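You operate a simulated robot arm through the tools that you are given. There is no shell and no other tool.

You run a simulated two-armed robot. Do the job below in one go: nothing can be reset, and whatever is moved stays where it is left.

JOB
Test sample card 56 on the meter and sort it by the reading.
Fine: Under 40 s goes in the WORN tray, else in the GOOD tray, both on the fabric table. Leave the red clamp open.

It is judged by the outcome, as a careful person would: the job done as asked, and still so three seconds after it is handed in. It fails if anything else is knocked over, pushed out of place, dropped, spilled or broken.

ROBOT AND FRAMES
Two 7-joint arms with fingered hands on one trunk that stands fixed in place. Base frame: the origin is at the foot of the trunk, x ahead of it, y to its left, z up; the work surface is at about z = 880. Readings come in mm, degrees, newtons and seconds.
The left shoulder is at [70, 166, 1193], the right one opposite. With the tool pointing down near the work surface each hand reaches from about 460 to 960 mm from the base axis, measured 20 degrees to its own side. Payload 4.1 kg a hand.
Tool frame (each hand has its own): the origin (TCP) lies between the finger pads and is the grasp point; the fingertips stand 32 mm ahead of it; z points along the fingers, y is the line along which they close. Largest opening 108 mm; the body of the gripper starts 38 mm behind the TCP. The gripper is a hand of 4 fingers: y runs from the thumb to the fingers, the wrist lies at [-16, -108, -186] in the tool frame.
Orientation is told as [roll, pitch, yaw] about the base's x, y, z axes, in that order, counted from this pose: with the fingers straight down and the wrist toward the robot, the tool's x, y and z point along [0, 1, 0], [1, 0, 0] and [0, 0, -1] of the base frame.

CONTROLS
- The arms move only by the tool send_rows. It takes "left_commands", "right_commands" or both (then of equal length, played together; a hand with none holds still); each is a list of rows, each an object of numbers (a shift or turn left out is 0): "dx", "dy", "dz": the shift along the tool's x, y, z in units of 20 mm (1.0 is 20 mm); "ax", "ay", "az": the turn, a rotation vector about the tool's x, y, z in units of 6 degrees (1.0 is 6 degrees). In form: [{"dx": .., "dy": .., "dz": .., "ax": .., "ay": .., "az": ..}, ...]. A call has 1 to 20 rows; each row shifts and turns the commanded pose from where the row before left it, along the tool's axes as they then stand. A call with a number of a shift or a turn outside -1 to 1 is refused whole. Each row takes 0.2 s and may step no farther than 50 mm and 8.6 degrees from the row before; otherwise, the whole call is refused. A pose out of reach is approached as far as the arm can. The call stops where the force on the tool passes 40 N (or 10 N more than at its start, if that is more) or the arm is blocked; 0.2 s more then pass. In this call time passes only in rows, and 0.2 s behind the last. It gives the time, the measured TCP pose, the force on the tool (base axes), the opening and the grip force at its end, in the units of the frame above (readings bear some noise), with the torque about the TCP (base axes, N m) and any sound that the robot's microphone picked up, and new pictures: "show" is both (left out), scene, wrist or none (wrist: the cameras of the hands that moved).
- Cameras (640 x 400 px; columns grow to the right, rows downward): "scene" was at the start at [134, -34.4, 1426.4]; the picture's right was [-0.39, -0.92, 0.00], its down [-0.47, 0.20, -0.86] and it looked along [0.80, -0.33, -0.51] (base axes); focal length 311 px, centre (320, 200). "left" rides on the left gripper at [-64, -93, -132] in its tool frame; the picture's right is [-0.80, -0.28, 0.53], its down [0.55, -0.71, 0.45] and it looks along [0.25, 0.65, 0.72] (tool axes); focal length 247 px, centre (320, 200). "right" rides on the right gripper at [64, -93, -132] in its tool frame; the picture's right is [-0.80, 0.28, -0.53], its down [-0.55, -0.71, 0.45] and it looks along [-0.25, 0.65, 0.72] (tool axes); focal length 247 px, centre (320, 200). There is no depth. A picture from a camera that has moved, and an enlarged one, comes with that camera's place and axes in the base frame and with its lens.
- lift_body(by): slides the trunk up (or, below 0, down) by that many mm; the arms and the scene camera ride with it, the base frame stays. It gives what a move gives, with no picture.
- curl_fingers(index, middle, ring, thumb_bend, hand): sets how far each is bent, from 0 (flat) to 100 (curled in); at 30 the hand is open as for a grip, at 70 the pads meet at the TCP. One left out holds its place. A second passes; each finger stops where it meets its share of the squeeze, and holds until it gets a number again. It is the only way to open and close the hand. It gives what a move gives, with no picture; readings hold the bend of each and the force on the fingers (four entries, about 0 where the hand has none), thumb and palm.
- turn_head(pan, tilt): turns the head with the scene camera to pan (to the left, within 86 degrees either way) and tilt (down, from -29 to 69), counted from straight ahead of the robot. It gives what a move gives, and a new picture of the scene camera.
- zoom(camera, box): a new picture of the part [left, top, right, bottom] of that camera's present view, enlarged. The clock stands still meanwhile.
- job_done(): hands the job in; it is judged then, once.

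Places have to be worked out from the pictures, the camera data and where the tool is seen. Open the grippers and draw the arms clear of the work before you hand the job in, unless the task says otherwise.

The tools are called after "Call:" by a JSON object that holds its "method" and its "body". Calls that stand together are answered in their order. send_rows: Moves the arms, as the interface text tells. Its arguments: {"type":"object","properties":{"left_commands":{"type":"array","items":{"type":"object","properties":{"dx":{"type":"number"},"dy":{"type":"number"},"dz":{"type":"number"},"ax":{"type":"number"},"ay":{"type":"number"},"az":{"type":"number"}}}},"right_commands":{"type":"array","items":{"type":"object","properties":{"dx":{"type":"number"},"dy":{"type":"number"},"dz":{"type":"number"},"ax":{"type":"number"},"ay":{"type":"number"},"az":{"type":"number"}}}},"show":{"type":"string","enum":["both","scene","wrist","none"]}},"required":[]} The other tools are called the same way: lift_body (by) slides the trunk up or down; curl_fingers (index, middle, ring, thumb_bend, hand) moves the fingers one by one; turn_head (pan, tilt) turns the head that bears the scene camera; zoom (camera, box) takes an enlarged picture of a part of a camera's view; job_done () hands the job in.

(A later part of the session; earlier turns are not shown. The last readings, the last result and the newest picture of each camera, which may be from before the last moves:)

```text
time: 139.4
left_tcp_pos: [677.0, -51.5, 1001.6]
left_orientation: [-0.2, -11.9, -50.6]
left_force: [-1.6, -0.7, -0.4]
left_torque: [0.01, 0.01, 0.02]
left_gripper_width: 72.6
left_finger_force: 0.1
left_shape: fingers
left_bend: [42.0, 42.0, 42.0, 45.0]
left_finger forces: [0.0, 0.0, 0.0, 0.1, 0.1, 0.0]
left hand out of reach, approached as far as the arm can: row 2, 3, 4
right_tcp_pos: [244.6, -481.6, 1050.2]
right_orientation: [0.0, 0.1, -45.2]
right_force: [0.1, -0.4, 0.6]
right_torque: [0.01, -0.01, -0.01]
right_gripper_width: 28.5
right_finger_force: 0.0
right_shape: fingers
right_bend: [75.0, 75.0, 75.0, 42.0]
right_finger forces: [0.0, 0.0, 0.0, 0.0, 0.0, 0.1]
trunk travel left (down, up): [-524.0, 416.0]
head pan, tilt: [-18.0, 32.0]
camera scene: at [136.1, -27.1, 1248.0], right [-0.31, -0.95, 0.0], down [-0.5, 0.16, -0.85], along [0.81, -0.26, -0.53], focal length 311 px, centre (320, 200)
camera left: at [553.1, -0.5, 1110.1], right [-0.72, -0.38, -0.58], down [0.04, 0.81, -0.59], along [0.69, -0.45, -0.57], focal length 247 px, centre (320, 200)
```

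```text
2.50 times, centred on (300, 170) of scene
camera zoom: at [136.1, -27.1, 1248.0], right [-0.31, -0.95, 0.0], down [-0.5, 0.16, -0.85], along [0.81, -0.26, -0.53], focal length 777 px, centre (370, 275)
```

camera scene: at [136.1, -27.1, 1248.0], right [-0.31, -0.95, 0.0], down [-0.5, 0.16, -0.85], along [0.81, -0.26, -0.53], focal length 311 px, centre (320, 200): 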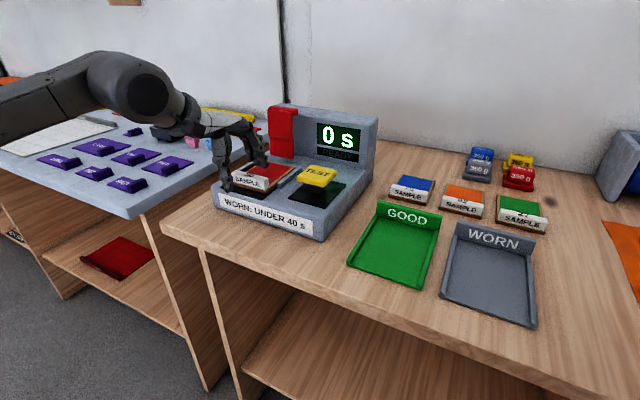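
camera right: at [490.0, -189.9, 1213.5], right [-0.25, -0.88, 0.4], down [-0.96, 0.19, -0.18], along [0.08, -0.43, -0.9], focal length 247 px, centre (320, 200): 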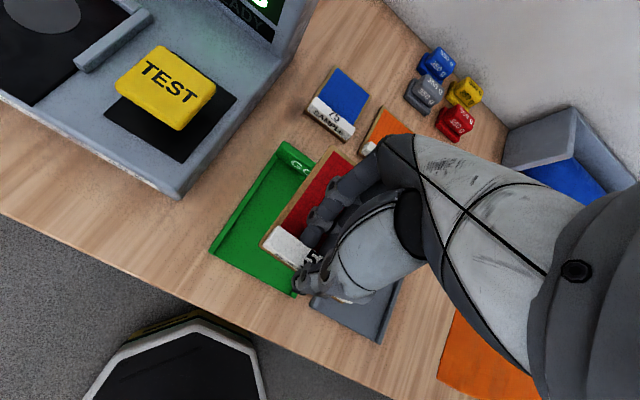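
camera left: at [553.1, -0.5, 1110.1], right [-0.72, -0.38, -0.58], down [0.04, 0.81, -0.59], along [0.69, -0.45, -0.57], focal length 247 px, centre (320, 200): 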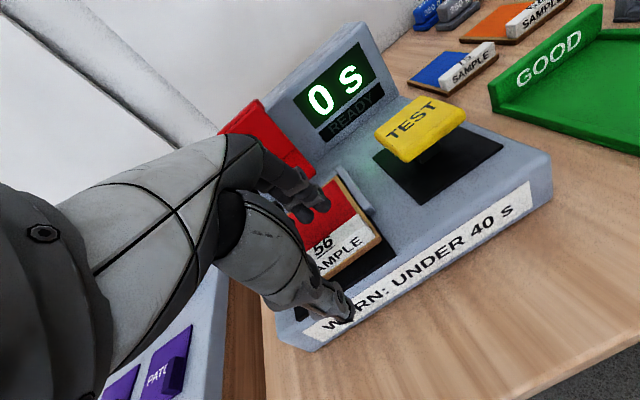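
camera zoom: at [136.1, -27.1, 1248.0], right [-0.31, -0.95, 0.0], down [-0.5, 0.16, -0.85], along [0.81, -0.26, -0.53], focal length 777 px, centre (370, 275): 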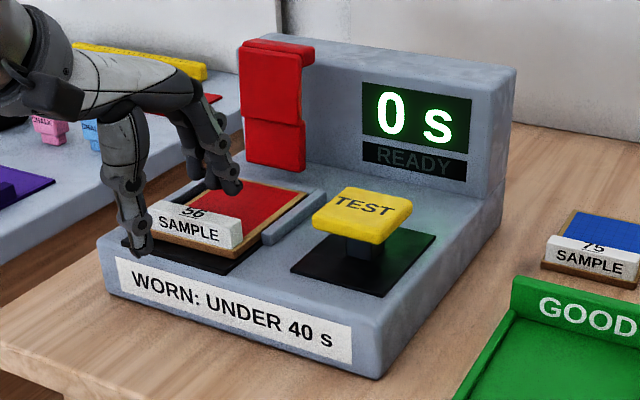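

The card sits properly in the pocket. The arm is near its joint limit again, so I'll use the trunk to lift the hand 60 mm clear and ease the yaw back to −42°.

Call:
{"method": "lift_body", "body": {"by": 60}}

Call:
{"method": "send_rows", "body": {"left_commands": [{"ay": 0.15, "az": -0.72}, {"ay": 0.15, "az": -0.72}], "show": "none"}}

Call:
{"method": "zoom", "body": {"camera": "left", "box": [200, 60, 440, 280]}}

Call:
{"method": "zoom", "body": {"camera": "scene", "box": [200, 90, 400, 260]}}

```text
time: 140.4
left_tcp_pos: [677.9, -52.7, 1061.3]
left_orientation: [-0.2, -12.0, -50.6]
left_force: [0.2, 0.4, 0.0]
left_torque: [-0.05, 0.0, 0.0]
left_gripper_width: 72.5
left_finger_force: 0.0
left_shape: fingers
left_bend: [42.0, 42.0, 42.0, 45.0]
left_finger forces: [0.0, 0.1, 0.1, 0.0, 0.0, 0.0]
right_tcp_pos: [245.7, -480.4, 1109.7]
right_orientation: [0.0, 0.1, -45.2]
right_force: [0.0, -0.7, 0.3]
right_torque: [0.0, 0.0, 0.02]
right_gripper_width: 29.1
right_finger_force: 0.0
right_shape: fingers
right_bend: [75.0, 75.0, 75.0, 42.0]
right_finger forces: [0.0, 0.0, 0.0, 0.1, 0.0, 0.0]
trunk travel left (down, up): [-584.0, 356.0]
head pan, tilt: [-18.0, 32.0]
```

```text
time: 141.0
left_tcp_pos: [676.7, -51.6, 1061.0]
left_orientation: [-0.2, -11.9, -41.8]
left_force: [1.2, 1.0, 0.2]
left_torque: [-0.02, -0.03, -0.02]
left_gripper_width: 72.5
left_finger_force: 0.1
left_shape: fingers
left_bend: [42.0, 42.0, 42.0, 45.0]
left_finger forces: [0.0, 0.0, 0.0, 0.0, 0.0, 0.0]
right_tcp_pos: [244.1, -481.2, 1109.8]
right_orientation: [-0.1, 0.1, -45.3]
right_force: [-0.5, 0.2, 0.2]
right_torque: [-0.02, 0.0, 0.02]
right_gripper_width: 28.6
right_finger_force: 0.0
right_shape: fingers
right_bend: [75.0, 75.0, 75.0, 42.0]
right_finger forces: [0.0, 0.0, 0.1, 0.0, 0.1, 0.1]
trunk travel left (down, up): [-584.0, 356.0]
head pan, tilt: [-18.0, 32.0]
```

```text
1.82 times, centred on (320, 170) of left
camera zoom: at [546.7, -20.3, 1170.4], right [-0.66, -0.49, -0.58], down [-0.08, 0.81, -0.59], along [0.75, -0.34, -0.57], focal length 449 px, centre (320, 254)
```

zoom: 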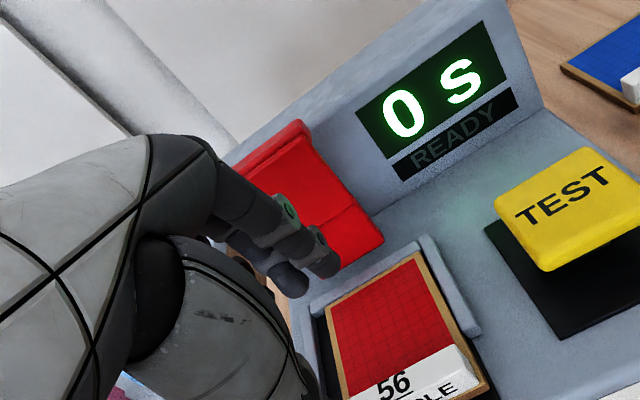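

```text
2.35 times, centred on (300, 175) of scene
camera zoom: at [135.8, -27.4, 1308.0], right [-0.31, -0.95, 0.0], down [-0.5, 0.16, -0.85], along [0.81, -0.26, -0.53], focal length 731 px, centre (367, 259)
```

zoom: 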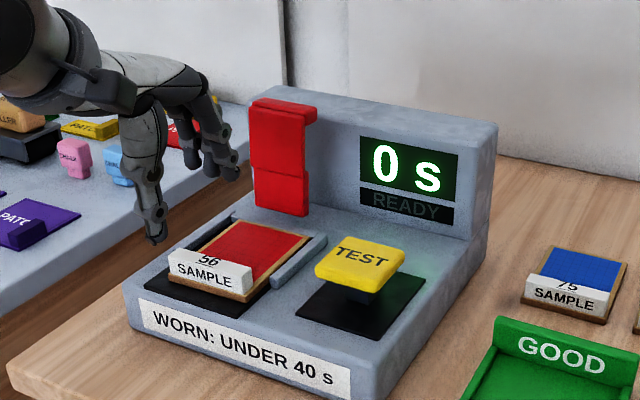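

Next is the clamp. I'll tilt the left hand forward to about 48° and spread its fingers wider, so the fingers can pass over the clamp's top while the thumb stays in front.

Call:
{"method": "send_rows", "body": {"left_commands": [{"ax": -1}, {"ax": -1}, {"ax": -1}, {"ax": -1}, {"ax": -1}, {"ax": -1}], "show": "none"}}

Call:
{"method": "curl_fingers", "body": {"hand": "left", "index": 22, "middle": 22, "ring": 22, "thumb_bend": 45}}

Call:
{"method": "zoom", "body": {"camera": "scene", "box": [150, 60, 400, 240]}}

Call:
{"method": "zoom", "body": {"camera": "left", "box": [0, 0, 640, 400]}}

```text
time: 142.4
left_tcp_pos: [679.1, -50.7, 1060.3]
left_orientation: [-0.3, -48.1, -41.5]
left_force: [-0.5, -0.2, 0.7]
left_torque: [0.02, 0.0, 0.0]
left_gripper_width: 72.5
left_finger_force: 0.0
left_shape: fingers
left_bend: [42.0, 42.0, 42.0, 45.0]
left_finger forces: [0.0, 0.0, 0.0, 0.0, 0.0, 0.1]
right_tcp_pos: [245.4, -482.3, 1110.5]
right_orientation: [0.0, 0.1, -45.2]
right_force: [0.4, 0.4, 0.9]
right_torque: [0.03, 0.0, -0.01]
right_gripper_width: 29.0
right_finger_force: 0.0
right_shape: fingers
right_bend: [75.0, 75.0, 75.0, 42.0]
right_finger forces: [0.0, 0.0, 0.1, 0.0, 0.0, 0.0]
trunk travel left (down, up): [-584.0, 356.0]
head pan, tilt: [-18.0, 32.0]
```

```text
time: 143.4
left_tcp_pos: [678.4, -51.1, 1060.4]
left_orientation: [-0.4, -47.9, -41.6]
left_force: [0.2, -0.8, -0.4]
left_torque: [-0.02, -0.01, 0.02]
left_gripper_width: 102.0
left_finger_force: 0.1
left_shape: fingers
left_bend: [22.0, 22.0, 22.0, 45.0]
left_finger forces: [0.0, 0.0, 0.1, 0.0, 0.1, 0.1]
right_tcp_pos: [246.1, -480.1, 1110.5]
right_orientation: [0.1, 0.2, -45.2]
right_force: [-0.2, -0.1, 0.4]
right_torque: [-0.01, 0.01, 0.01]
right_gripper_width: 28.9
right_finger_force: 0.0
right_shape: fingers
right_bend: [75.0, 75.0, 75.0, 42.0]
right_finger forces: [0.1, 0.0, 0.1, 0.0, 0.0, 0.0]
trunk travel left (down, up): [-584.0, 356.0]
head pan, tilt: [-18.0, 32.0]
```

```text
2.22 times, centred on (275, 150) of scene
camera zoom: at [135.9, -27.1, 1308.0], right [-0.31, -0.95, 0.0], down [-0.5, 0.16, -0.85], along [0.81, -0.26, -0.53], focal length 691 px, centre (420, 311)
```

zoom: 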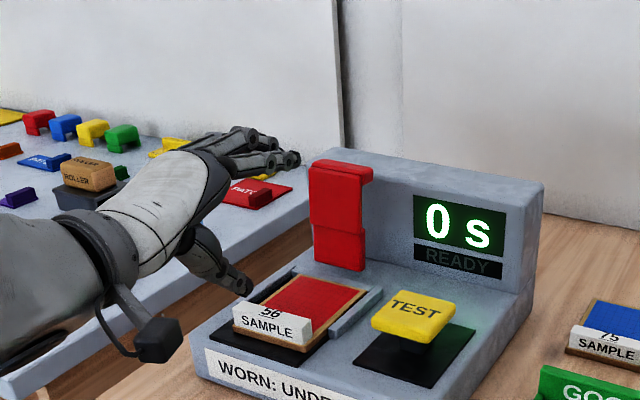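

```text
1.00 times, centred on (320, 200) of left (not enlarged: the box is as wide or as high as the picture)
camera zoom: at [515.4, 7.8, 1079.9], right [-0.38, -0.73, -0.56], down [0.26, 0.5, -0.83], along [0.89, -0.46, 0.0], focal length 247 px, centre (320, 200)
```

zoom: 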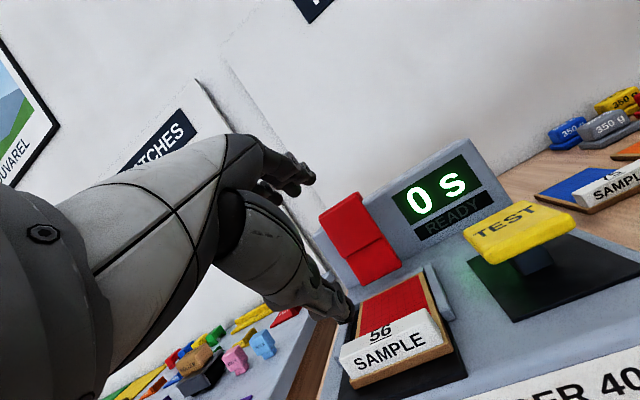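

The fingers now extend forward above the clamp's level (tips near a≈615, z≈1086), with the thumb low in front. I'll move forward about 95 mm so that the fingertips pass beyond the clamp's lip.

Call:
{"method": "send_rows", "body": {"left_commands": [{"dx": -0.106, "dy": 0.632, "dz": 0.702}, {"dx": -0.106, "dy": 0.632, "dz": 0.702}, {"dx": -0.106, "dy": 0.632, "dz": 0.702}, {"dx": -0.106, "dy": 0.632, "dz": 0.702}, {"dx": -0.106, "dy": 0.632, "dz": 0.702}], "show": "both"}}

Call:
{"method": "zoom", "body": {"camera": "scene", "box": [200, 60, 400, 220]}}

```text
time: 144.6
left_tcp_pos: [740.1, -122.4, 1062.1]
left_orientation: [-0.3, -48.0, -41.6]
left_force: [0.2, 0.0, 0.2]
left_torque: [0.02, -0.02, 0.01]
left_gripper_width: 101.6
left_finger_force: 0.0
left_shape: fingers
left_bend: [22.0, 22.0, 22.0, 45.0]
left_finger forces: [0.0, 0.0, 0.0, 0.1, 0.0, 0.0]
right_tcp_pos: [244.9, -479.8, 1110.5]
right_orientation: [0.1, 0.1, -45.2]
right_force: [0.9, -0.5, -0.7]
right_torque: [-0.01, -0.04, 0.03]
right_gripper_width: 28.7
right_finger_force: 0.2
right_shape: fingers
right_bend: [75.0, 75.0, 75.0, 42.0]
right_finger forces: [0.0, 0.0, 0.1, 0.1, 0.1, 0.0]
trunk travel left (down, up): [-584.0, 356.0]
head pan, tilt: [-18.0, 32.0]
camera scene: at [136.2, -27.9, 1307.9], right [-0.31, -0.95, 0.0], down [-0.5, 0.16, -0.85], along [0.81, -0.26, -0.53], focal length 311 px, centre (320, 200)
camera left: at [578.3, -63.6, 1080.7], right [-0.38, -0.73, -0.56], down [0.26, 0.5, -0.83], along [0.89, -0.46, 0.0], focal length 247 px, centre (320, 200)
```

scene: 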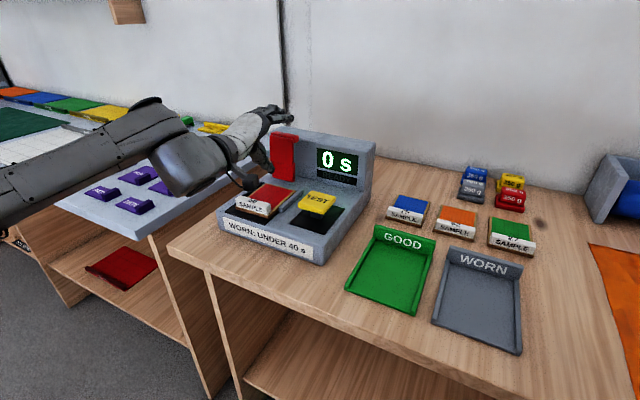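
left: 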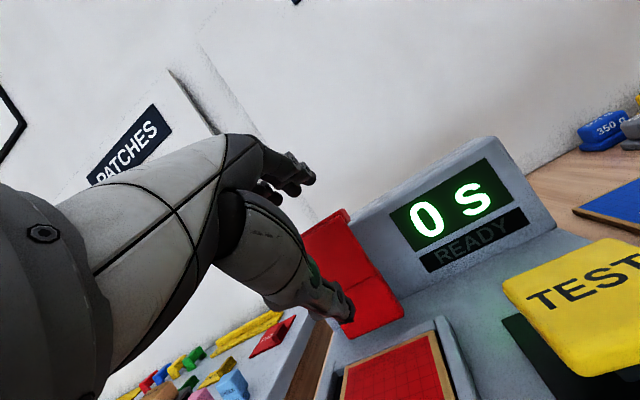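

```text
2.50 times, centred on (300, 140) of scene
camera zoom: at [136.2, -27.9, 1307.9], right [-0.31, -0.95, 0.0], down [-0.5, 0.16, -0.85], along [0.81, -0.26, -0.53], focal length 777 px, centre (370, 350)
```

zoom: 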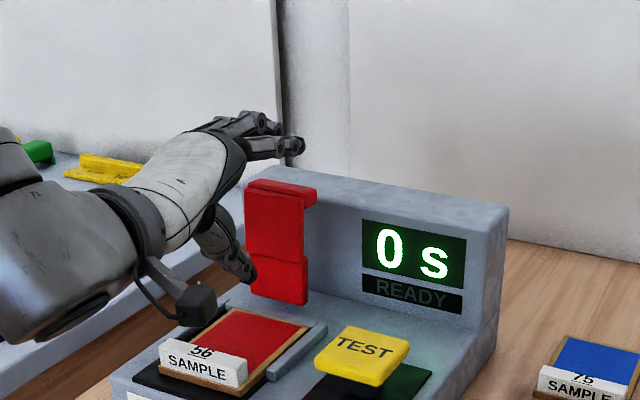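

With the tilt the arm reaches easily: the fingertips are at a≈713, just past the clamp's lip and about 30 mm above it. I'll go 18 mm farther and 25 mm down so the fingers lie just over the lip, ready to curl behind it.

Call:
{"method": "send_rows", "body": {"left_commands": [{"dy": 0.6, "dz": 0.67}, {"dy": -0.46, "dz": 0.42}, {"dy": -0.46, "dz": 0.42}], "show": "none"}}

Call:
{"method": "zoom", "body": {"camera": "scene", "box": [200, 60, 400, 220]}}

Call:
{"method": "zoom", "body": {"camera": "left", "box": [200, 80, 440, 380]}}

```text
time: 145.4
left_tcp_pos: [753.8, -134.4, 1035.0]
left_orientation: [-0.4, -48.0, -41.6]
left_force: [-0.1, 0.2, -0.4]
left_torque: [-0.05, 0.0, -0.03]
left_gripper_width: 101.9
left_finger_force: 0.2
left_shape: fingers
left_bend: [22.0, 22.0, 22.0, 45.0]
left_finger forces: [0.1, 0.0, 0.1, 0.0, 0.0, 0.0]
right_tcp_pos: [245.5, -481.1, 1110.4]
right_orientation: [0.0, 0.1, -45.2]
right_force: [-0.9, -0.3, 0.1]
right_torque: [0.0, 0.0, -0.01]
right_gripper_width: 28.9
right_finger_force: 0.0
right_shape: fingers
right_bend: [75.0, 75.0, 75.0, 42.0]
right_finger forces: [0.0, 0.1, 0.0, 0.0, 0.0, 0.0]
trunk travel left (down, up): [-584.0, 356.0]
head pan, tilt: [-18.0, 32.0]
```

```text
2.50 times, centred on (300, 140) of scene
camera zoom: at [136.3, -27.4, 1308.0], right [-0.31, -0.95, 0.0], down [-0.5, 0.16, -0.85], along [0.81, -0.26, -0.53], focal length 777 px, centre (370, 350)
```

zoom: 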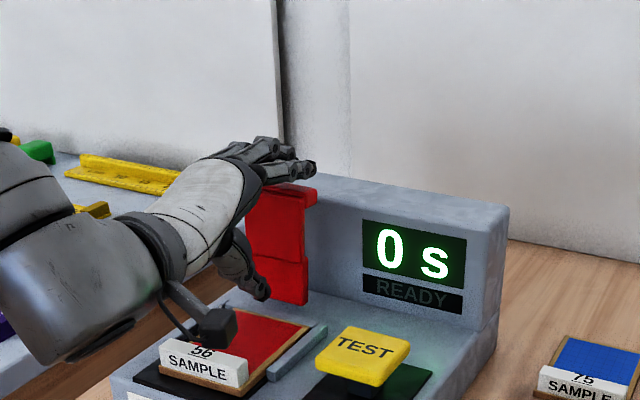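

```text
1.33 times, centred on (320, 230) of left
camera zoom: at [591.9, -75.7, 1054.8], right [-0.38, -0.73, -0.56], down [0.26, 0.5, -0.83], along [0.89, -0.46, 0.0], focal length 329 px, centre (320, 160)
```

zoom: 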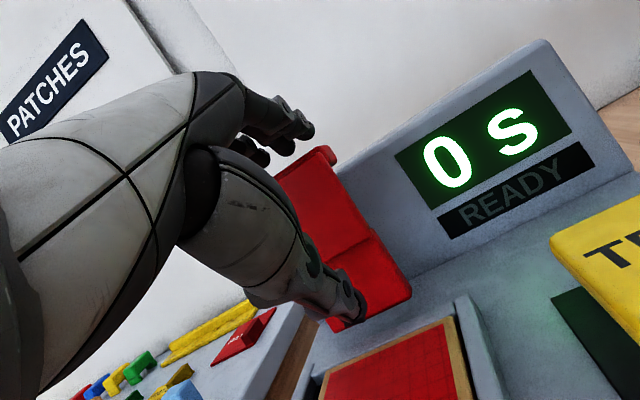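

The fingers are just above the lip, spanning its width. I'll curl them to 40 so that the tips drop behind the lip.

Call:
{"method": "curl_fingers", "body": {"hand": "left", "index": 40, "middle": 40, "ring": 40}}

Call:
{"method": "zoom", "body": {"camera": "scene", "box": [200, 60, 400, 220]}}

Call:
{"method": "zoom", "body": {"camera": "left", "box": [200, 80, 440, 380]}}

```text
time: 146.4
left_tcp_pos: [751.9, -133.9, 1039.2]
left_orientation: [-0.4, -48.1, -41.7]
left_force: [6.1, 0.9, 25.4]
left_torque: [-0.84, -1.12, 0.29]
left_gripper_width: 88.6
left_finger_force: 12.7
left_shape: fingers
left_bend: [31.0, 27.0, 33.0, 45.0]
left_finger forces: [8.5, 10.1, 6.9, 0.0, 0.0, 0.0]
right_tcp_pos: [242.8, -480.3, 1112.3]
right_orientation: [0.2, 0.0, -45.2]
right_force: [-0.2, 0.7, 0.3]
right_torque: [0.0, -0.01, -0.05]
right_gripper_width: 28.8
right_finger_force: 0.1
right_shape: fingers
right_bend: [75.0, 75.0, 75.0, 42.0]
right_finger forces: [0.0, 0.0, 0.1, 0.0, 0.1, 0.0]
trunk travel left (down, up): [-584.0, 356.0]
head pan, tilt: [-18.0, 32.0]
```

```text
2.50 times, centred on (300, 140) of scene
camera zoom: at [133.1, -26.2, 1308.5], right [-0.31, -0.95, 0.0], down [-0.5, 0.16, -0.85], along [0.81, -0.26, -0.53], focal length 777 px, centre (370, 350)
```

zoom: 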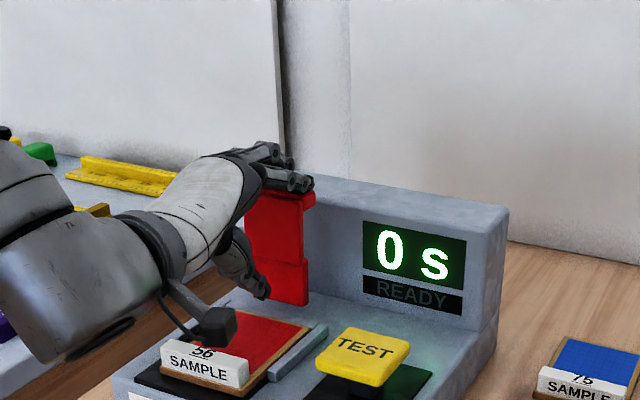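

```text
1.33 times, centred on (320, 230) of left
camera zoom: at [589.5, -74.7, 1057.7], right [-0.38, -0.73, -0.56], down [0.26, 0.5, -0.83], along [0.89, -0.46, 0.01], focal length 329 px, centre (320, 160)
```

zoom: 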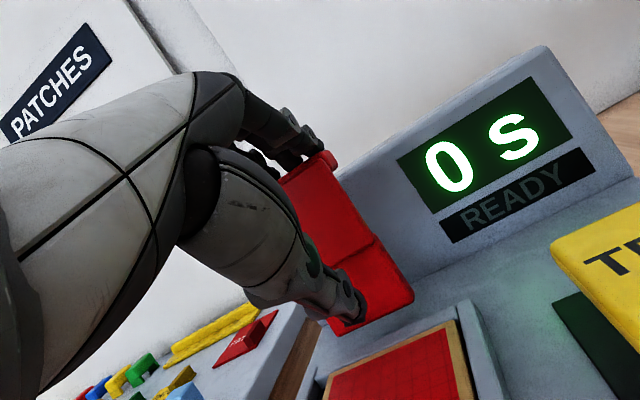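

The fingers are pressing on top of the lip (25 N up), so the tips aren't past its back edge yet. I'll uncurl them, rise slightly and go 28 mm farther forward.

Call:
{"method": "curl_fingers", "body": {"hand": "left", "index": 22, "middle": 22, "ring": 22}}

Call:
{"method": "send_rows", "body": {"left_commands": [{"dy": 0.37, "dz": -0.33}, {"dy": 0.47, "dz": 0.52}, {"dy": 0.47, "dz": 0.52}], "show": "none"}}

Call:
{"method": "zoom", "body": {"camera": "scene", "box": [200, 60, 400, 220]}}

Call:
{"method": "zoom", "body": {"camera": "left", "box": [200, 80, 440, 380]}}

```text
time: 147.4
left_tcp_pos: [753.9, -135.4, 1036.0]
left_orientation: [-0.5, -48.0, -41.5]
left_force: [-1.0, -0.5, -0.3]
left_torque: [0.04, 0.0, -0.01]
left_gripper_width: 101.8
left_finger_force: 0.1
left_shape: fingers
left_bend: [22.0, 22.0, 22.0, 45.0]
left_finger forces: [0.0, 0.1, 0.1, 0.1, 0.0, 0.1]
right_tcp_pos: [245.0, -480.1, 1110.7]
right_orientation: [0.0, 0.1, -45.2]
right_force: [0.0, -0.7, 0.6]
right_torque: [0.02, -0.01, -0.03]
right_gripper_width: 28.8
right_finger_force: 0.1
right_shape: fingers
right_bend: [75.0, 75.0, 75.0, 42.0]
right_finger forces: [0.0, 0.0, 0.0, 0.0, 0.0, 0.0]
trunk travel left (down, up): [-584.0, 356.0]
head pan, tilt: [-18.0, 32.0]
```

```text
time: 148.2
left_tcp_pos: [775.2, -153.8, 1045.8]
left_orientation: [-0.3, -48.0, -41.6]
left_force: [-0.5, -0.3, -0.6]
left_torque: [0.04, 0.0, 0.02]
left_gripper_width: 101.7
left_finger_force: 0.1
left_shape: fingers
left_bend: [22.0, 22.0, 22.0, 45.0]
left_finger forces: [0.0, 0.0, 0.0, 0.0, 0.0, 0.0]
right_tcp_pos: [244.4, -480.9, 1110.1]
right_orientation: [0.1, 0.1, -45.2]
right_force: [0.2, 0.3, 0.4]
right_torque: [0.02, -0.02, -0.03]
right_gripper_width: 28.7
right_finger_force: 0.1
right_shape: fingers
right_bend: [75.0, 75.0, 75.0, 42.0]
right_finger forces: [0.1, 0.0, 0.1, 0.1, 0.1, 0.0]
trunk travel left (down, up): [-584.0, 356.0]
head pan, tilt: [-18.0, 32.0]
```

```text
2.50 times, centred on (300, 140) of scene
camera zoom: at [136.0, -27.6, 1308.0], right [-0.31, -0.95, 0.0], down [-0.5, 0.16, -0.85], along [0.81, -0.26, -0.53], focal length 777 px, centre (370, 350)
```

zoom: 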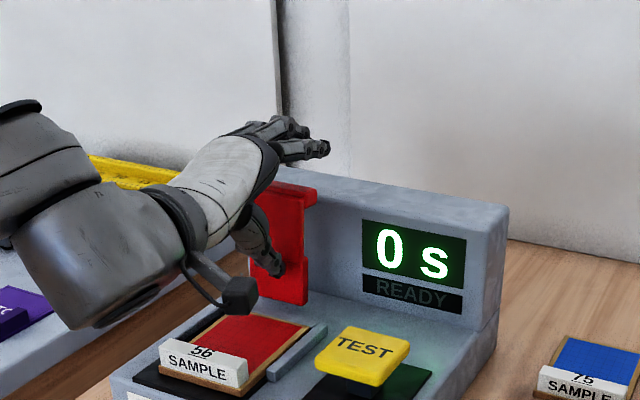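

```text
1.33 times, centred on (320, 230) of left
camera zoom: at [612.7, -94.8, 1065.2], right [-0.38, -0.73, -0.56], down [0.26, 0.5, -0.83], along [0.89, -0.46, 0.0], focal length 329 px, centre (320, 160)
```

zoom: 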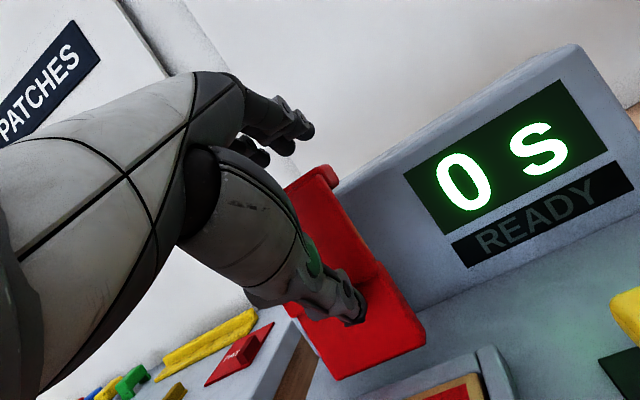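

Now the tips extend past the lip (a≈740+) and the thumb is close to the plate's front. I'll draw the thumb back to 32 and curl the fingers to 46.

Call:
{"method": "curl_fingers", "body": {"hand": "left", "index": 46, "middle": 46, "ring": 46, "thumb_bend": 32}}

Call:
{"method": "zoom", "body": {"camera": "scene", "box": [200, 60, 400, 220]}}

Call:
{"method": "zoom", "body": {"camera": "left", "box": [200, 80, 440, 380]}}

```text
time: 149.2
left_tcp_pos: [775.0, -153.5, 1047.2]
left_orientation: [-0.4, -48.0, -41.6]
left_force: [0.3, -0.2, 3.6]
left_torque: [-0.1, -0.12, -0.01]
left_gripper_width: 87.6
left_finger_force: 2.1
left_shape: fingers
left_bend: [44.0, 46.0, 45.0, 32.0]
left_finger forces: [2.3, 0.1, 1.0, 0.1, 0.0, 0.0]
right_tcp_pos: [244.6, -480.3, 1109.6]
right_orientation: [0.1, 0.1, -45.2]
right_force: [-0.3, -0.5, 0.5]
right_torque: [0.01, -0.01, 0.01]
right_gripper_width: 28.7
right_finger_force: 0.0
right_shape: fingers
right_bend: [75.0, 75.0, 75.0, 42.0]
right_finger forces: [0.0, 0.1, 0.0, 0.1, 0.1, 0.0]
trunk travel left (down, up): [-584.0, 356.0]
head pan, tilt: [-18.0, 32.0]
```

```text
2.50 times, centred on (300, 140) of scene
camera zoom: at [135.6, -27.1, 1308.1], right [-0.31, -0.95, 0.0], down [-0.5, 0.16, -0.85], along [0.81, -0.26, -0.53], focal length 777 px, centre (370, 350)
```

zoom: 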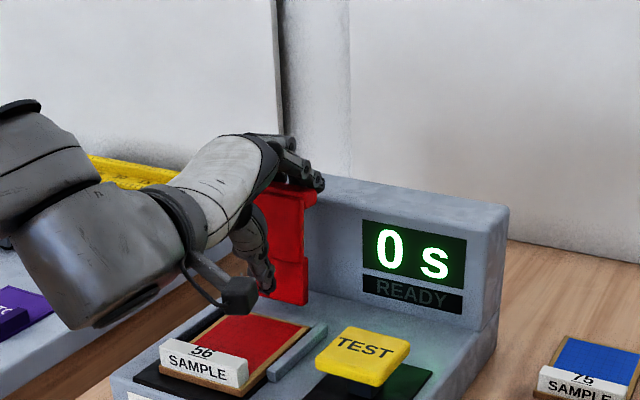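

```text
1.33 times, centred on (320, 230) of left
camera zoom: at [612.4, -94.3, 1065.6], right [-0.38, -0.73, -0.56], down [0.26, 0.5, -0.83], along [0.89, -0.46, 0.0], focal length 329 px, centre (320, 160)
```

zoom: 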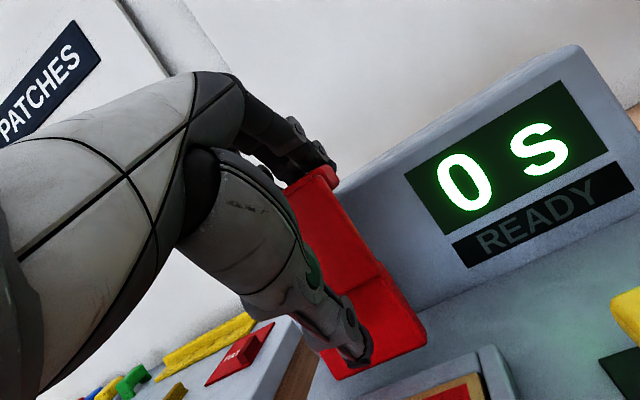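

The fingertips are now curling over the lip's back edge with light contact. I'll curl further to 58 to get behind it and start pulling.

Call:
{"method": "curl_fingers", "body": {"hand": "left", "index": 58, "middle": 58, "ring": 58}}

Call:
{"method": "zoom", "body": {"camera": "scene", "box": [200, 60, 400, 220]}}

Call:
{"method": "zoom", "body": {"camera": "left", "box": [200, 80, 440, 380]}}

```text
time: 150.2
left_tcp_pos: [773.1, -152.7, 1041.6]
left_orientation: [-0.5, -47.7, -41.7]
left_force: [-0.6, -0.2, -1.2]
left_torque: [-0.07, -0.06, 0.04]
left_gripper_width: 70.7
left_finger_force: 0.0
left_shape: fingers
left_bend: [57.0, 57.0, 57.0, 32.0]
left_finger forces: [0.1, 0.0, 0.0, 0.1, 0.0, 0.1]
right_tcp_pos: [243.1, -479.9, 1111.2]
right_orientation: [-0.1, 0.0, -45.3]
right_force: [-0.5, 0.1, 0.5]
right_torque: [0.01, -0.01, 0.0]
right_gripper_width: 28.9
right_finger_force: 0.2
right_shape: fingers
right_bend: [75.0, 75.0, 75.0, 42.0]
right_finger forces: [0.1, 0.0, 0.0, 0.0, 0.0, 0.0]
trunk travel left (down, up): [-584.0, 356.0]
head pan, tilt: [-18.0, 32.0]
```

```text
2.50 times, centred on (300, 140) of scene
camera zoom: at [134.6, -27.0, 1307.9], right [-0.31, -0.95, 0.0], down [-0.5, 0.16, -0.85], along [0.81, -0.26, -0.53], focal length 777 px, centre (370, 350)
```

zoom: 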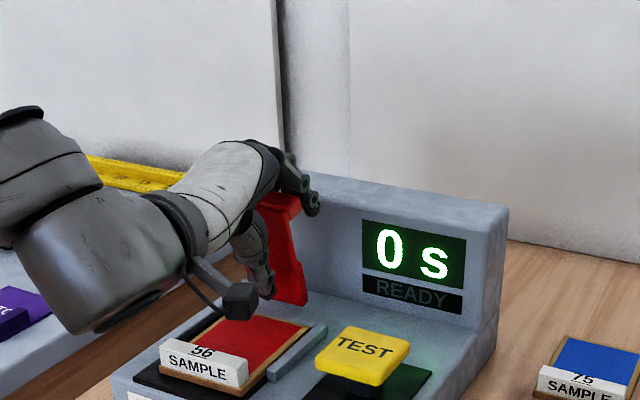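

```text
1.33 times, centred on (320, 230) of left
camera zoom: at [611.2, -94.3, 1061.6], right [-0.38, -0.73, -0.56], down [0.26, 0.5, -0.83], along [0.89, -0.46, -0.01], focal length 329 px, centre (320, 160)
```

zoom: 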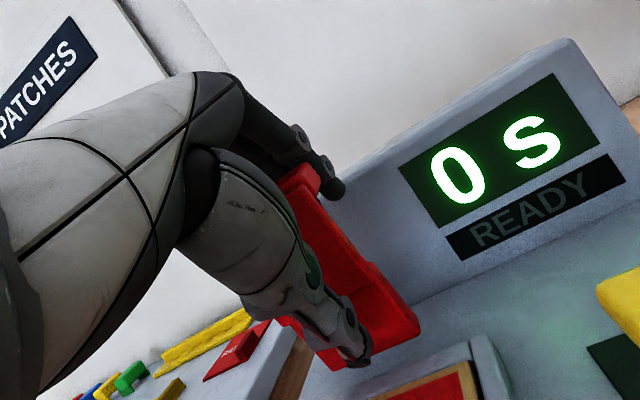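

The clamp's top has started swinging toward me, with my fingertips behind the lip. I'll draw the hand back 50 mm along the arc.

Call:
{"method": "send_rows", "body": {"left_commands": [{"dy": -0.446, "dz": -0.44}, {"dy": -0.446, "dz": -0.44}, {"dy": -0.446, "dz": -0.44}, {"dy": -0.446, "dz": -0.44}], "show": "none"}}

Call:
{"method": "zoom", "body": {"camera": "scene", "box": [200, 60, 400, 220]}}

Call:
{"method": "zoom", "body": {"camera": "left", "box": [200, 80, 440, 380]}}

```text
time: 151.2
left_tcp_pos: [737.4, -119.0, 1042.4]
left_orientation: [-0.4, -48.0, -41.7]
left_force: [0.3, 0.2, -0.3]
left_torque: [0.01, -0.02, -0.04]
left_gripper_width: 70.2
left_finger_force: 0.1
left_shape: fingers
left_bend: [57.0, 57.0, 57.0, 32.0]
left_finger forces: [0.0, 0.0, 0.0, 0.0, 0.0, 0.1]
right_tcp_pos: [244.4, -480.9, 1110.6]
right_orientation: [0.1, 0.1, -45.3]
right_force: [0.0, 0.1, 0.2]
right_torque: [0.0, 0.01, 0.01]
right_gripper_width: 28.9
right_finger_force: 0.0
right_shape: fingers
right_bend: [75.0, 75.0, 75.0, 42.0]
right_finger forces: [0.1, 0.1, 0.0, 0.0, 0.1, 0.0]
trunk travel left (down, up): [-584.0, 356.0]
head pan, tilt: [-18.0, 32.0]
```

```text
2.50 times, centred on (300, 140) of scene
camera zoom: at [135.7, -26.7, 1308.0], right [-0.31, -0.95, 0.0], down [-0.5, 0.16, -0.85], along [0.81, -0.26, -0.53], focal length 777 px, centre (370, 350)
```

zoom: 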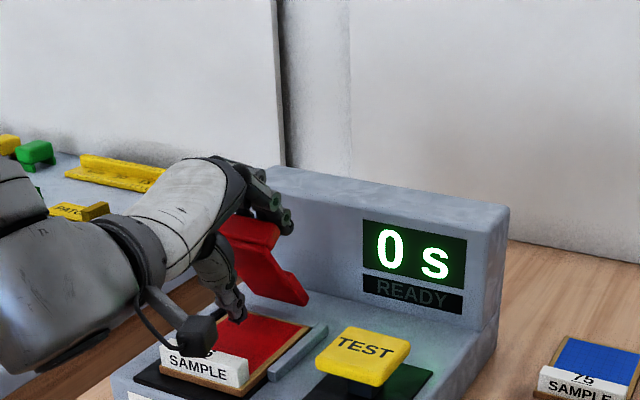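

```text
1.33 times, centred on (320, 230) of left
camera zoom: at [575.1, -60.2, 1061.4], right [-0.38, -0.73, -0.56], down [0.26, 0.5, -0.83], along [0.89, -0.46, 0.0], focal length 329 px, centre (320, 160)
```

zoom: 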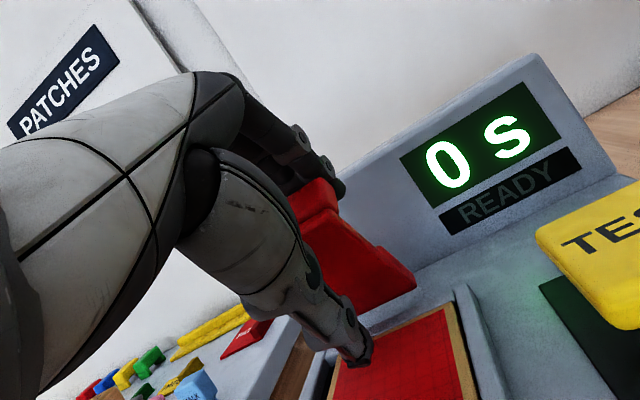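

The clamp is now leaning about 35–40° and holds there by itself. I'll lift the hand straight up off it so that the thumb isn't trapped, and then press it down from above.

Call:
{"method": "send_rows", "body": {"left_commands": [{"dy": 0.557, "dz": -0.5}, {"dy": 0.557, "dz": -0.5}, {"dy": 0.557, "dz": -0.5}, {"dy": 0.557, "dz": -0.5}], "show": "scene"}}

Call:
{"method": "zoom", "body": {"camera": "left", "box": [200, 80, 440, 380]}}

```text
time: 152.2
left_tcp_pos: [737.8, -120.5, 1102.8]
left_orientation: [-0.4, -48.0, -41.6]
left_force: [0.6, -0.2, -0.2]
left_torque: [0.03, 0.0, 0.0]
left_gripper_width: 70.3
left_finger_force: 0.0
left_shape: fingers
left_bend: [57.0, 57.0, 57.0, 32.0]
left_finger forces: [0.0, 0.0, 0.0, 0.0, 0.0, 0.0]
right_tcp_pos: [245.2, -479.7, 1110.7]
right_orientation: [0.0, 0.1, -45.2]
right_force: [0.1, -0.4, -0.8]
right_torque: [0.0, 0.0, 0.01]
right_gripper_width: 28.9
right_finger_force: 0.0
right_shape: fingers
right_bend: [75.0, 75.0, 75.0, 42.0]
right_finger forces: [0.1, 0.1, 0.0, 0.0, 0.0, 0.1]
trunk travel left (down, up): [-584.0, 356.0]
head pan, tilt: [-18.0, 32.0]
camera scene: at [135.5, -27.2, 1308.0], right [-0.31, -0.95, 0.0], down [-0.5, 0.16, -0.85], along [0.81, -0.26, -0.53], focal length 311 px, centre (320, 200)
```

scene: 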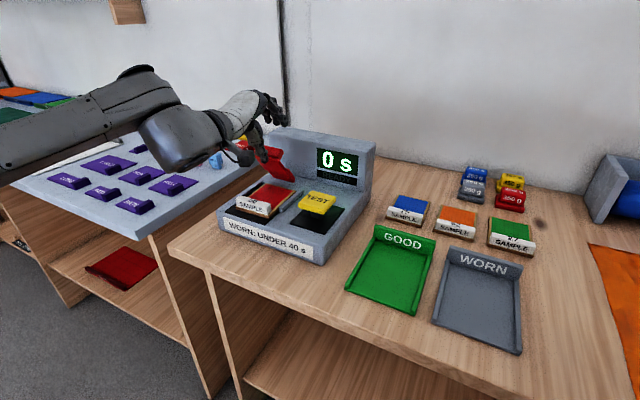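

```text
1.33 times, centred on (320, 230) of left
camera zoom: at [575.9, -61.2, 1121.9], right [-0.38, -0.73, -0.56], down [0.26, 0.5, -0.83], along [0.89, -0.46, 0.0], focal length 329 px, centre (320, 160)
```

zoom: 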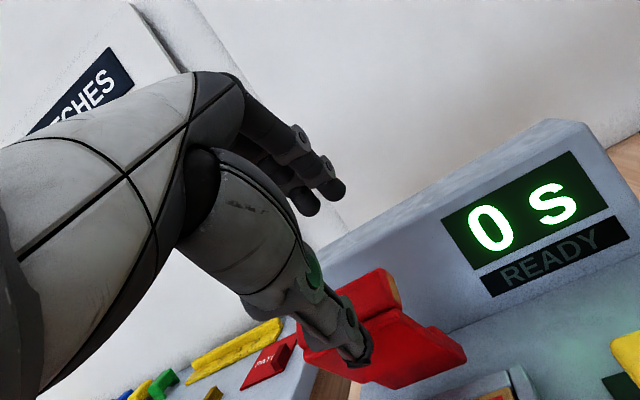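

The clamp stays where it was left. I'll rise 50 mm more, back off, reduce the tilt to 30°, centre over the clamp and close the fingertips into a pusher.

Call:
{"method": "send_rows", "body": {"left_commands": [{"dy": 0.62, "dz": -0.56}, {"dy": 0.62, "dz": -0.56}, {"dx": 0.45, "dy": -0.45, "dz": -0.45}, {"dx": 0.45, "dy": -0.4, "dz": -0.45}, {"ax": 1}, {"ax": 1}, {"ax": 1}], "show": "none"}}

Call:
{"method": "curl_fingers", "body": {"hand": "left", "index": 70, "middle": 70, "ring": 70, "thumb_bend": 70}}

Call:
{"method": "zoom", "body": {"camera": "scene", "box": [180, 60, 400, 240]}}

Call:
{"method": "zoom", "body": {"camera": "left", "box": [200, 80, 520, 400]}}

```text
time: 153.8
left_tcp_pos: [732.9, -90.0, 1135.0]
left_orientation: [-0.2, -29.9, -41.8]
left_force: [0.2, -1.1, 1.1]
left_torque: [0.0, 0.02, -0.02]
left_gripper_width: 70.1
left_finger_force: 0.1
left_shape: fingers
left_bend: [57.0, 57.0, 57.0, 32.0]
left_finger forces: [0.0, 0.0, 0.0, 0.1, 0.1, 0.0]
right_tcp_pos: [245.7, -481.2, 1109.2]
right_orientation: [0.1, 0.2, -45.3]
right_force: [0.2, 0.4, -0.1]
right_torque: [0.02, -0.02, -0.01]
right_gripper_width: 28.7
right_finger_force: 0.1
right_shape: fingers
right_bend: [75.0, 75.0, 75.0, 42.0]
right_finger forces: [0.0, 0.1, 0.0, 0.0, 0.0, 0.1]
trunk travel left (down, up): [-584.0, 356.0]
head pan, tilt: [-18.0, 32.0]
```

```text
time: 154.8
left_tcp_pos: [732.7, -89.3, 1134.8]
left_orientation: [-0.2, -30.0, -41.7]
left_force: [-0.3, -0.8, 0.6]
left_torque: [-0.01, -0.02, 0.04]
left_gripper_width: 3.5
left_finger_force: 0.0
left_shape: fingers
left_bend: [70.0, 70.0, 70.0, 70.0]
left_finger forces: [0.0, 0.1, 0.1, 0.1, 0.0, 0.1]
right_tcp_pos: [245.9, -481.6, 1109.6]
right_orientation: [0.1, 0.1, -45.2]
right_force: [-0.5, 0.4, -0.3]
right_torque: [-0.01, 0.01, -0.02]
right_gripper_width: 28.8
right_finger_force: 0.1
right_shape: fingers
right_bend: [75.0, 75.0, 75.0, 42.0]
right_finger forces: [0.0, 0.0, 0.0, 0.1, 0.0, 0.0]
trunk travel left (down, up): [-584.0, 356.0]
head pan, tilt: [-18.0, 32.0]
```

```text
2.22 times, centred on (290, 150) of scene
camera zoom: at [135.9, -27.2, 1308.0], right [-0.31, -0.95, 0.0], down [-0.5, 0.16, -0.85], along [0.81, -0.26, -0.53], focal length 691 px, centre (387, 311)
```

zoom: 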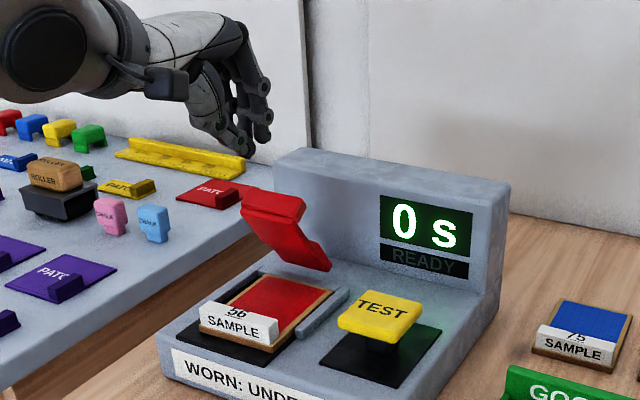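

```text
1.25 times, centred on (360, 240) of left
camera zoom: at [580.5, -39.6, 1203.2], right [-0.52, -0.61, -0.6], down [0.08, 0.67, -0.74], along [0.85, -0.43, -0.3], focal length 309 px, centre (270, 150)
```

zoom: 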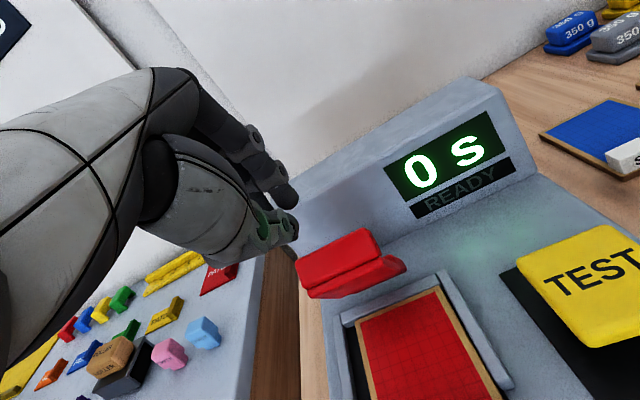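

The clamp hangs at about 40°, its lip's top corner near a≈625, z≈1046. I'll move forward 23 mm so the fingertips are above it, and press down 70 mm.

Call:
{"method": "send_rows", "body": {"left_commands": [{"dy": 0.5, "dz": 0.29}, {"dy": 0.5, "dz": 0.29}, {"dy": -0.5, "dz": 0.866}, {"dy": -0.5, "dz": 0.866}, {"dy": -0.5, "dz": 0.866}, {"dy": -0.25, "dz": 0.433}], "show": "scene"}}

Call:
{"method": "zoom", "body": {"camera": "scene", "box": [180, 60, 400, 240]}}

Call:
{"method": "zoom", "body": {"camera": "left", "box": [200, 80, 520, 400]}}

```text
time: 156.3
left_tcp_pos: [746.9, -103.7, 1080.3]
left_orientation: [-0.2, -31.1, -41.7]
left_force: [-9.1, 17.3, 32.2]
left_torque: [0.26, 0.13, -0.09]
left_gripper_width: 1.1
left_finger_force: 19.5
left_shape: fingers
left_bend: [70.0, 68.0, 70.0, 71.0]
left_finger forces: [0.9, 6.6, 0.0, 0.0, 31.5, 0.1]
right_tcp_pos: [241.9, -478.6, 1112.2]
right_orientation: [0.0, -0.1, -45.1]
right_force: [0.8, 1.3, 0.1]
right_torque: [0.04, 0.02, 0.02]
right_gripper_width: 28.9
right_finger_force: 0.0
right_shape: fingers
right_bend: [75.0, 75.0, 75.0, 42.0]
right_finger forces: [0.1, 0.0, 0.0, 0.0, 0.0, 0.0]
trunk travel left (down, up): [-584.0, 356.0]
head pan, tilt: [-18.0, 32.0]
stopped in row 6 (left hand): the force on the tool passed its limit at 46 N (the readings are from after the stop); the commanded pose is now the measured one
camera scene: at [131.5, -25.0, 1308.8], right [-0.31, -0.95, 0.0], down [-0.5, 0.16, -0.85], along [0.81, -0.26, -0.53], focal length 311 px, centre (320, 200)
```

scene: 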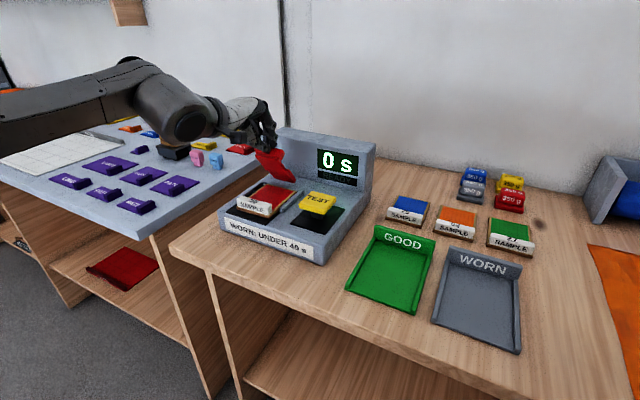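

```text
2.22 times, centred on (290, 150) of scene
camera zoom: at [131.5, -25.0, 1308.8], right [-0.31, -0.95, 0.0], down [-0.5, 0.16, -0.85], along [0.81, -0.26, -0.53], focal length 691 px, centre (387, 311)
```

zoom: 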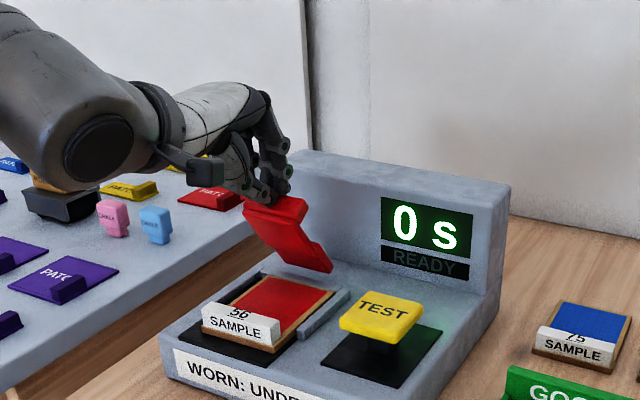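

```text
1.25 times, centred on (360, 240) of left
camera zoom: at [593.9, -52.9, 1144.6], right [-0.51, -0.62, -0.6], down [0.09, 0.65, -0.75], along [0.86, -0.43, -0.28], focal length 309 px, centre (270, 150)
```

zoom: 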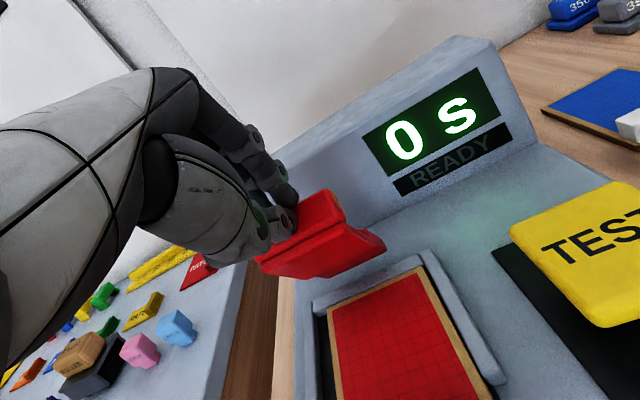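

I was pressing on the lip's end face, which points straight at the hinge, so it couldn't turn. I'll rise, go about 28 mm farther so that the fingertips are behind the lip, and push down on the plate's back instead.

Call:
{"method": "send_rows", "body": {"left_commands": [{"dy": 0.35, "dz": -0.6}, {"dy": 0.35, "dz": -0.6}, {"dy": 0.606, "dz": 0.35}, {"dy": 0.606, "dz": 0.35}, {"dy": -0.5, "dz": 0.866}, {"dy": -0.5, "dz": 0.866}, {"dy": -0.5, "dz": 0.866}], "show": "none"}}

Call:
{"method": "zoom", "body": {"camera": "scene", "box": [180, 60, 400, 240]}}

Call:
{"method": "zoom", "body": {"camera": "left", "box": [200, 80, 520, 400]}}

```text
time: 157.9
left_tcp_pos: [770.0, -123.2, 1038.2]
left_orientation: [-0.4, -30.4, -41.6]
left_force: [1.1, 0.4, 0.4]
left_torque: [-0.01, -0.04, 0.01]
left_gripper_width: 3.0
left_finger_force: 0.1
left_shape: fingers
left_bend: [70.0, 70.0, 70.0, 70.0]
left_finger forces: [0.1, 0.0, 0.1, 0.1, 0.1, 0.1]
right_tcp_pos: [246.3, -480.1, 1110.3]
right_orientation: [0.0, 0.1, -45.2]
right_force: [0.1, 0.2, -0.2]
right_torque: [-0.02, 0.0, 0.0]
right_gripper_width: 28.7
right_finger_force: 0.1
right_shape: fingers
right_bend: [75.0, 75.0, 75.0, 42.0]
right_finger forces: [0.0, 0.1, 0.1, 0.1, 0.1, 0.0]
trunk travel left (down, up): [-584.0, 356.0]
head pan, tilt: [-18.0, 32.0]
```

```text
2.22 times, centred on (290, 150) of scene
camera zoom: at [136.2, -26.8, 1308.0], right [-0.31, -0.95, 0.0], down [-0.5, 0.16, -0.85], along [0.81, -0.26, -0.53], focal length 691 px, centre (387, 311)
```

zoom: 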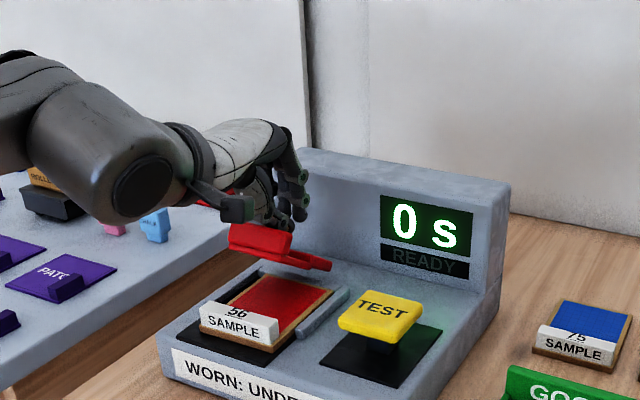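

```text
1.25 times, centred on (360, 240) of left
camera zoom: at [617.8, -74.0, 1104.6], right [-0.52, -0.61, -0.6], down [0.08, 0.66, -0.75], along [0.85, -0.43, -0.29], focal length 309 px, centre (270, 150)
```

zoom: 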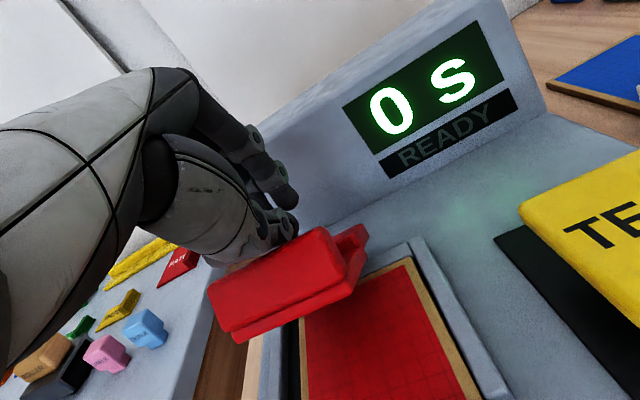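

It's closing: the clamp is now at about 65–70°. I'll keep pushing down in smaller steps.

Call:
{"method": "send_rows", "body": {"left_commands": [{"dy": -0.25, "dz": 0.433}, {"dy": -0.25, "dz": 0.433}, {"dy": -0.25, "dz": 0.433}], "show": "none"}}

Call:
{"method": "zoom", "body": {"camera": "scene", "box": [180, 60, 400, 240]}}

Call:
{"method": "zoom", "body": {"camera": "left", "box": [200, 80, 520, 400]}}

```text
time: 158.7
left_tcp_pos: [769.7, -125.6, 1008.7]
left_orientation: [-0.3, -30.4, -41.6]
left_force: [-0.5, -0.5, -0.5]
left_torque: [-0.01, -0.01, 0.0]
left_gripper_width: 2.7
left_finger_force: 0.1
left_shape: fingers
left_bend: [70.0, 70.0, 70.0, 70.0]
left_finger forces: [0.0, 0.0, 0.1, 0.1, 0.0, 0.1]
right_tcp_pos: [245.3, -481.5, 1110.2]
right_orientation: [-0.1, 0.1, -45.3]
right_force: [0.3, -0.1, 0.4]
right_torque: [0.0, -0.01, 0.01]
right_gripper_width: 28.8
right_finger_force: 0.1
right_shape: fingers
right_bend: [75.0, 75.0, 75.0, 42.0]
right_finger forces: [0.1, 0.0, 0.0, 0.0, 0.1, 0.0]
trunk travel left (down, up): [-584.0, 356.0]
head pan, tilt: [-18.0, 32.0]
```

```text
2.22 times, centred on (290, 150) of scene
camera zoom: at [136.1, -27.2, 1308.0], right [-0.31, -0.95, 0.0], down [-0.5, 0.16, -0.85], along [0.81, -0.26, -0.53], focal length 691 px, centre (387, 311)
```

zoom: 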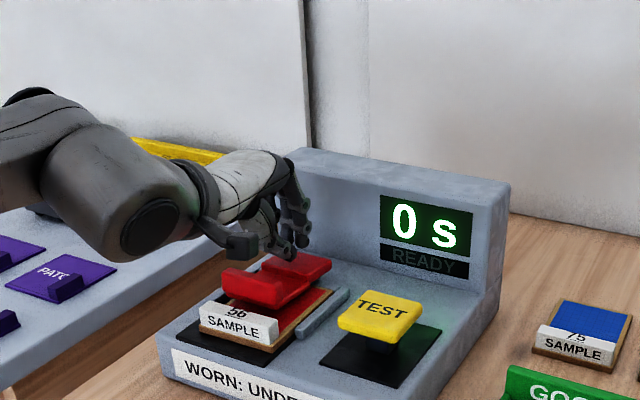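

```text
1.25 times, centred on (360, 240) of left
camera zoom: at [618.5, -74.8, 1074.6], right [-0.52, -0.61, -0.6], down [0.08, 0.66, -0.75], along [0.85, -0.43, -0.29], focal length 309 px, centre (270, 150)
```

zoom: 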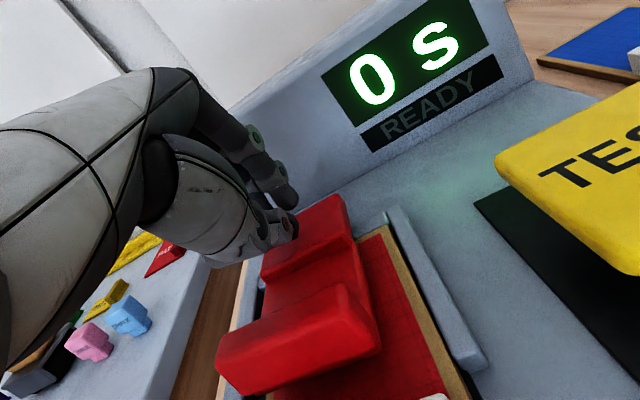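

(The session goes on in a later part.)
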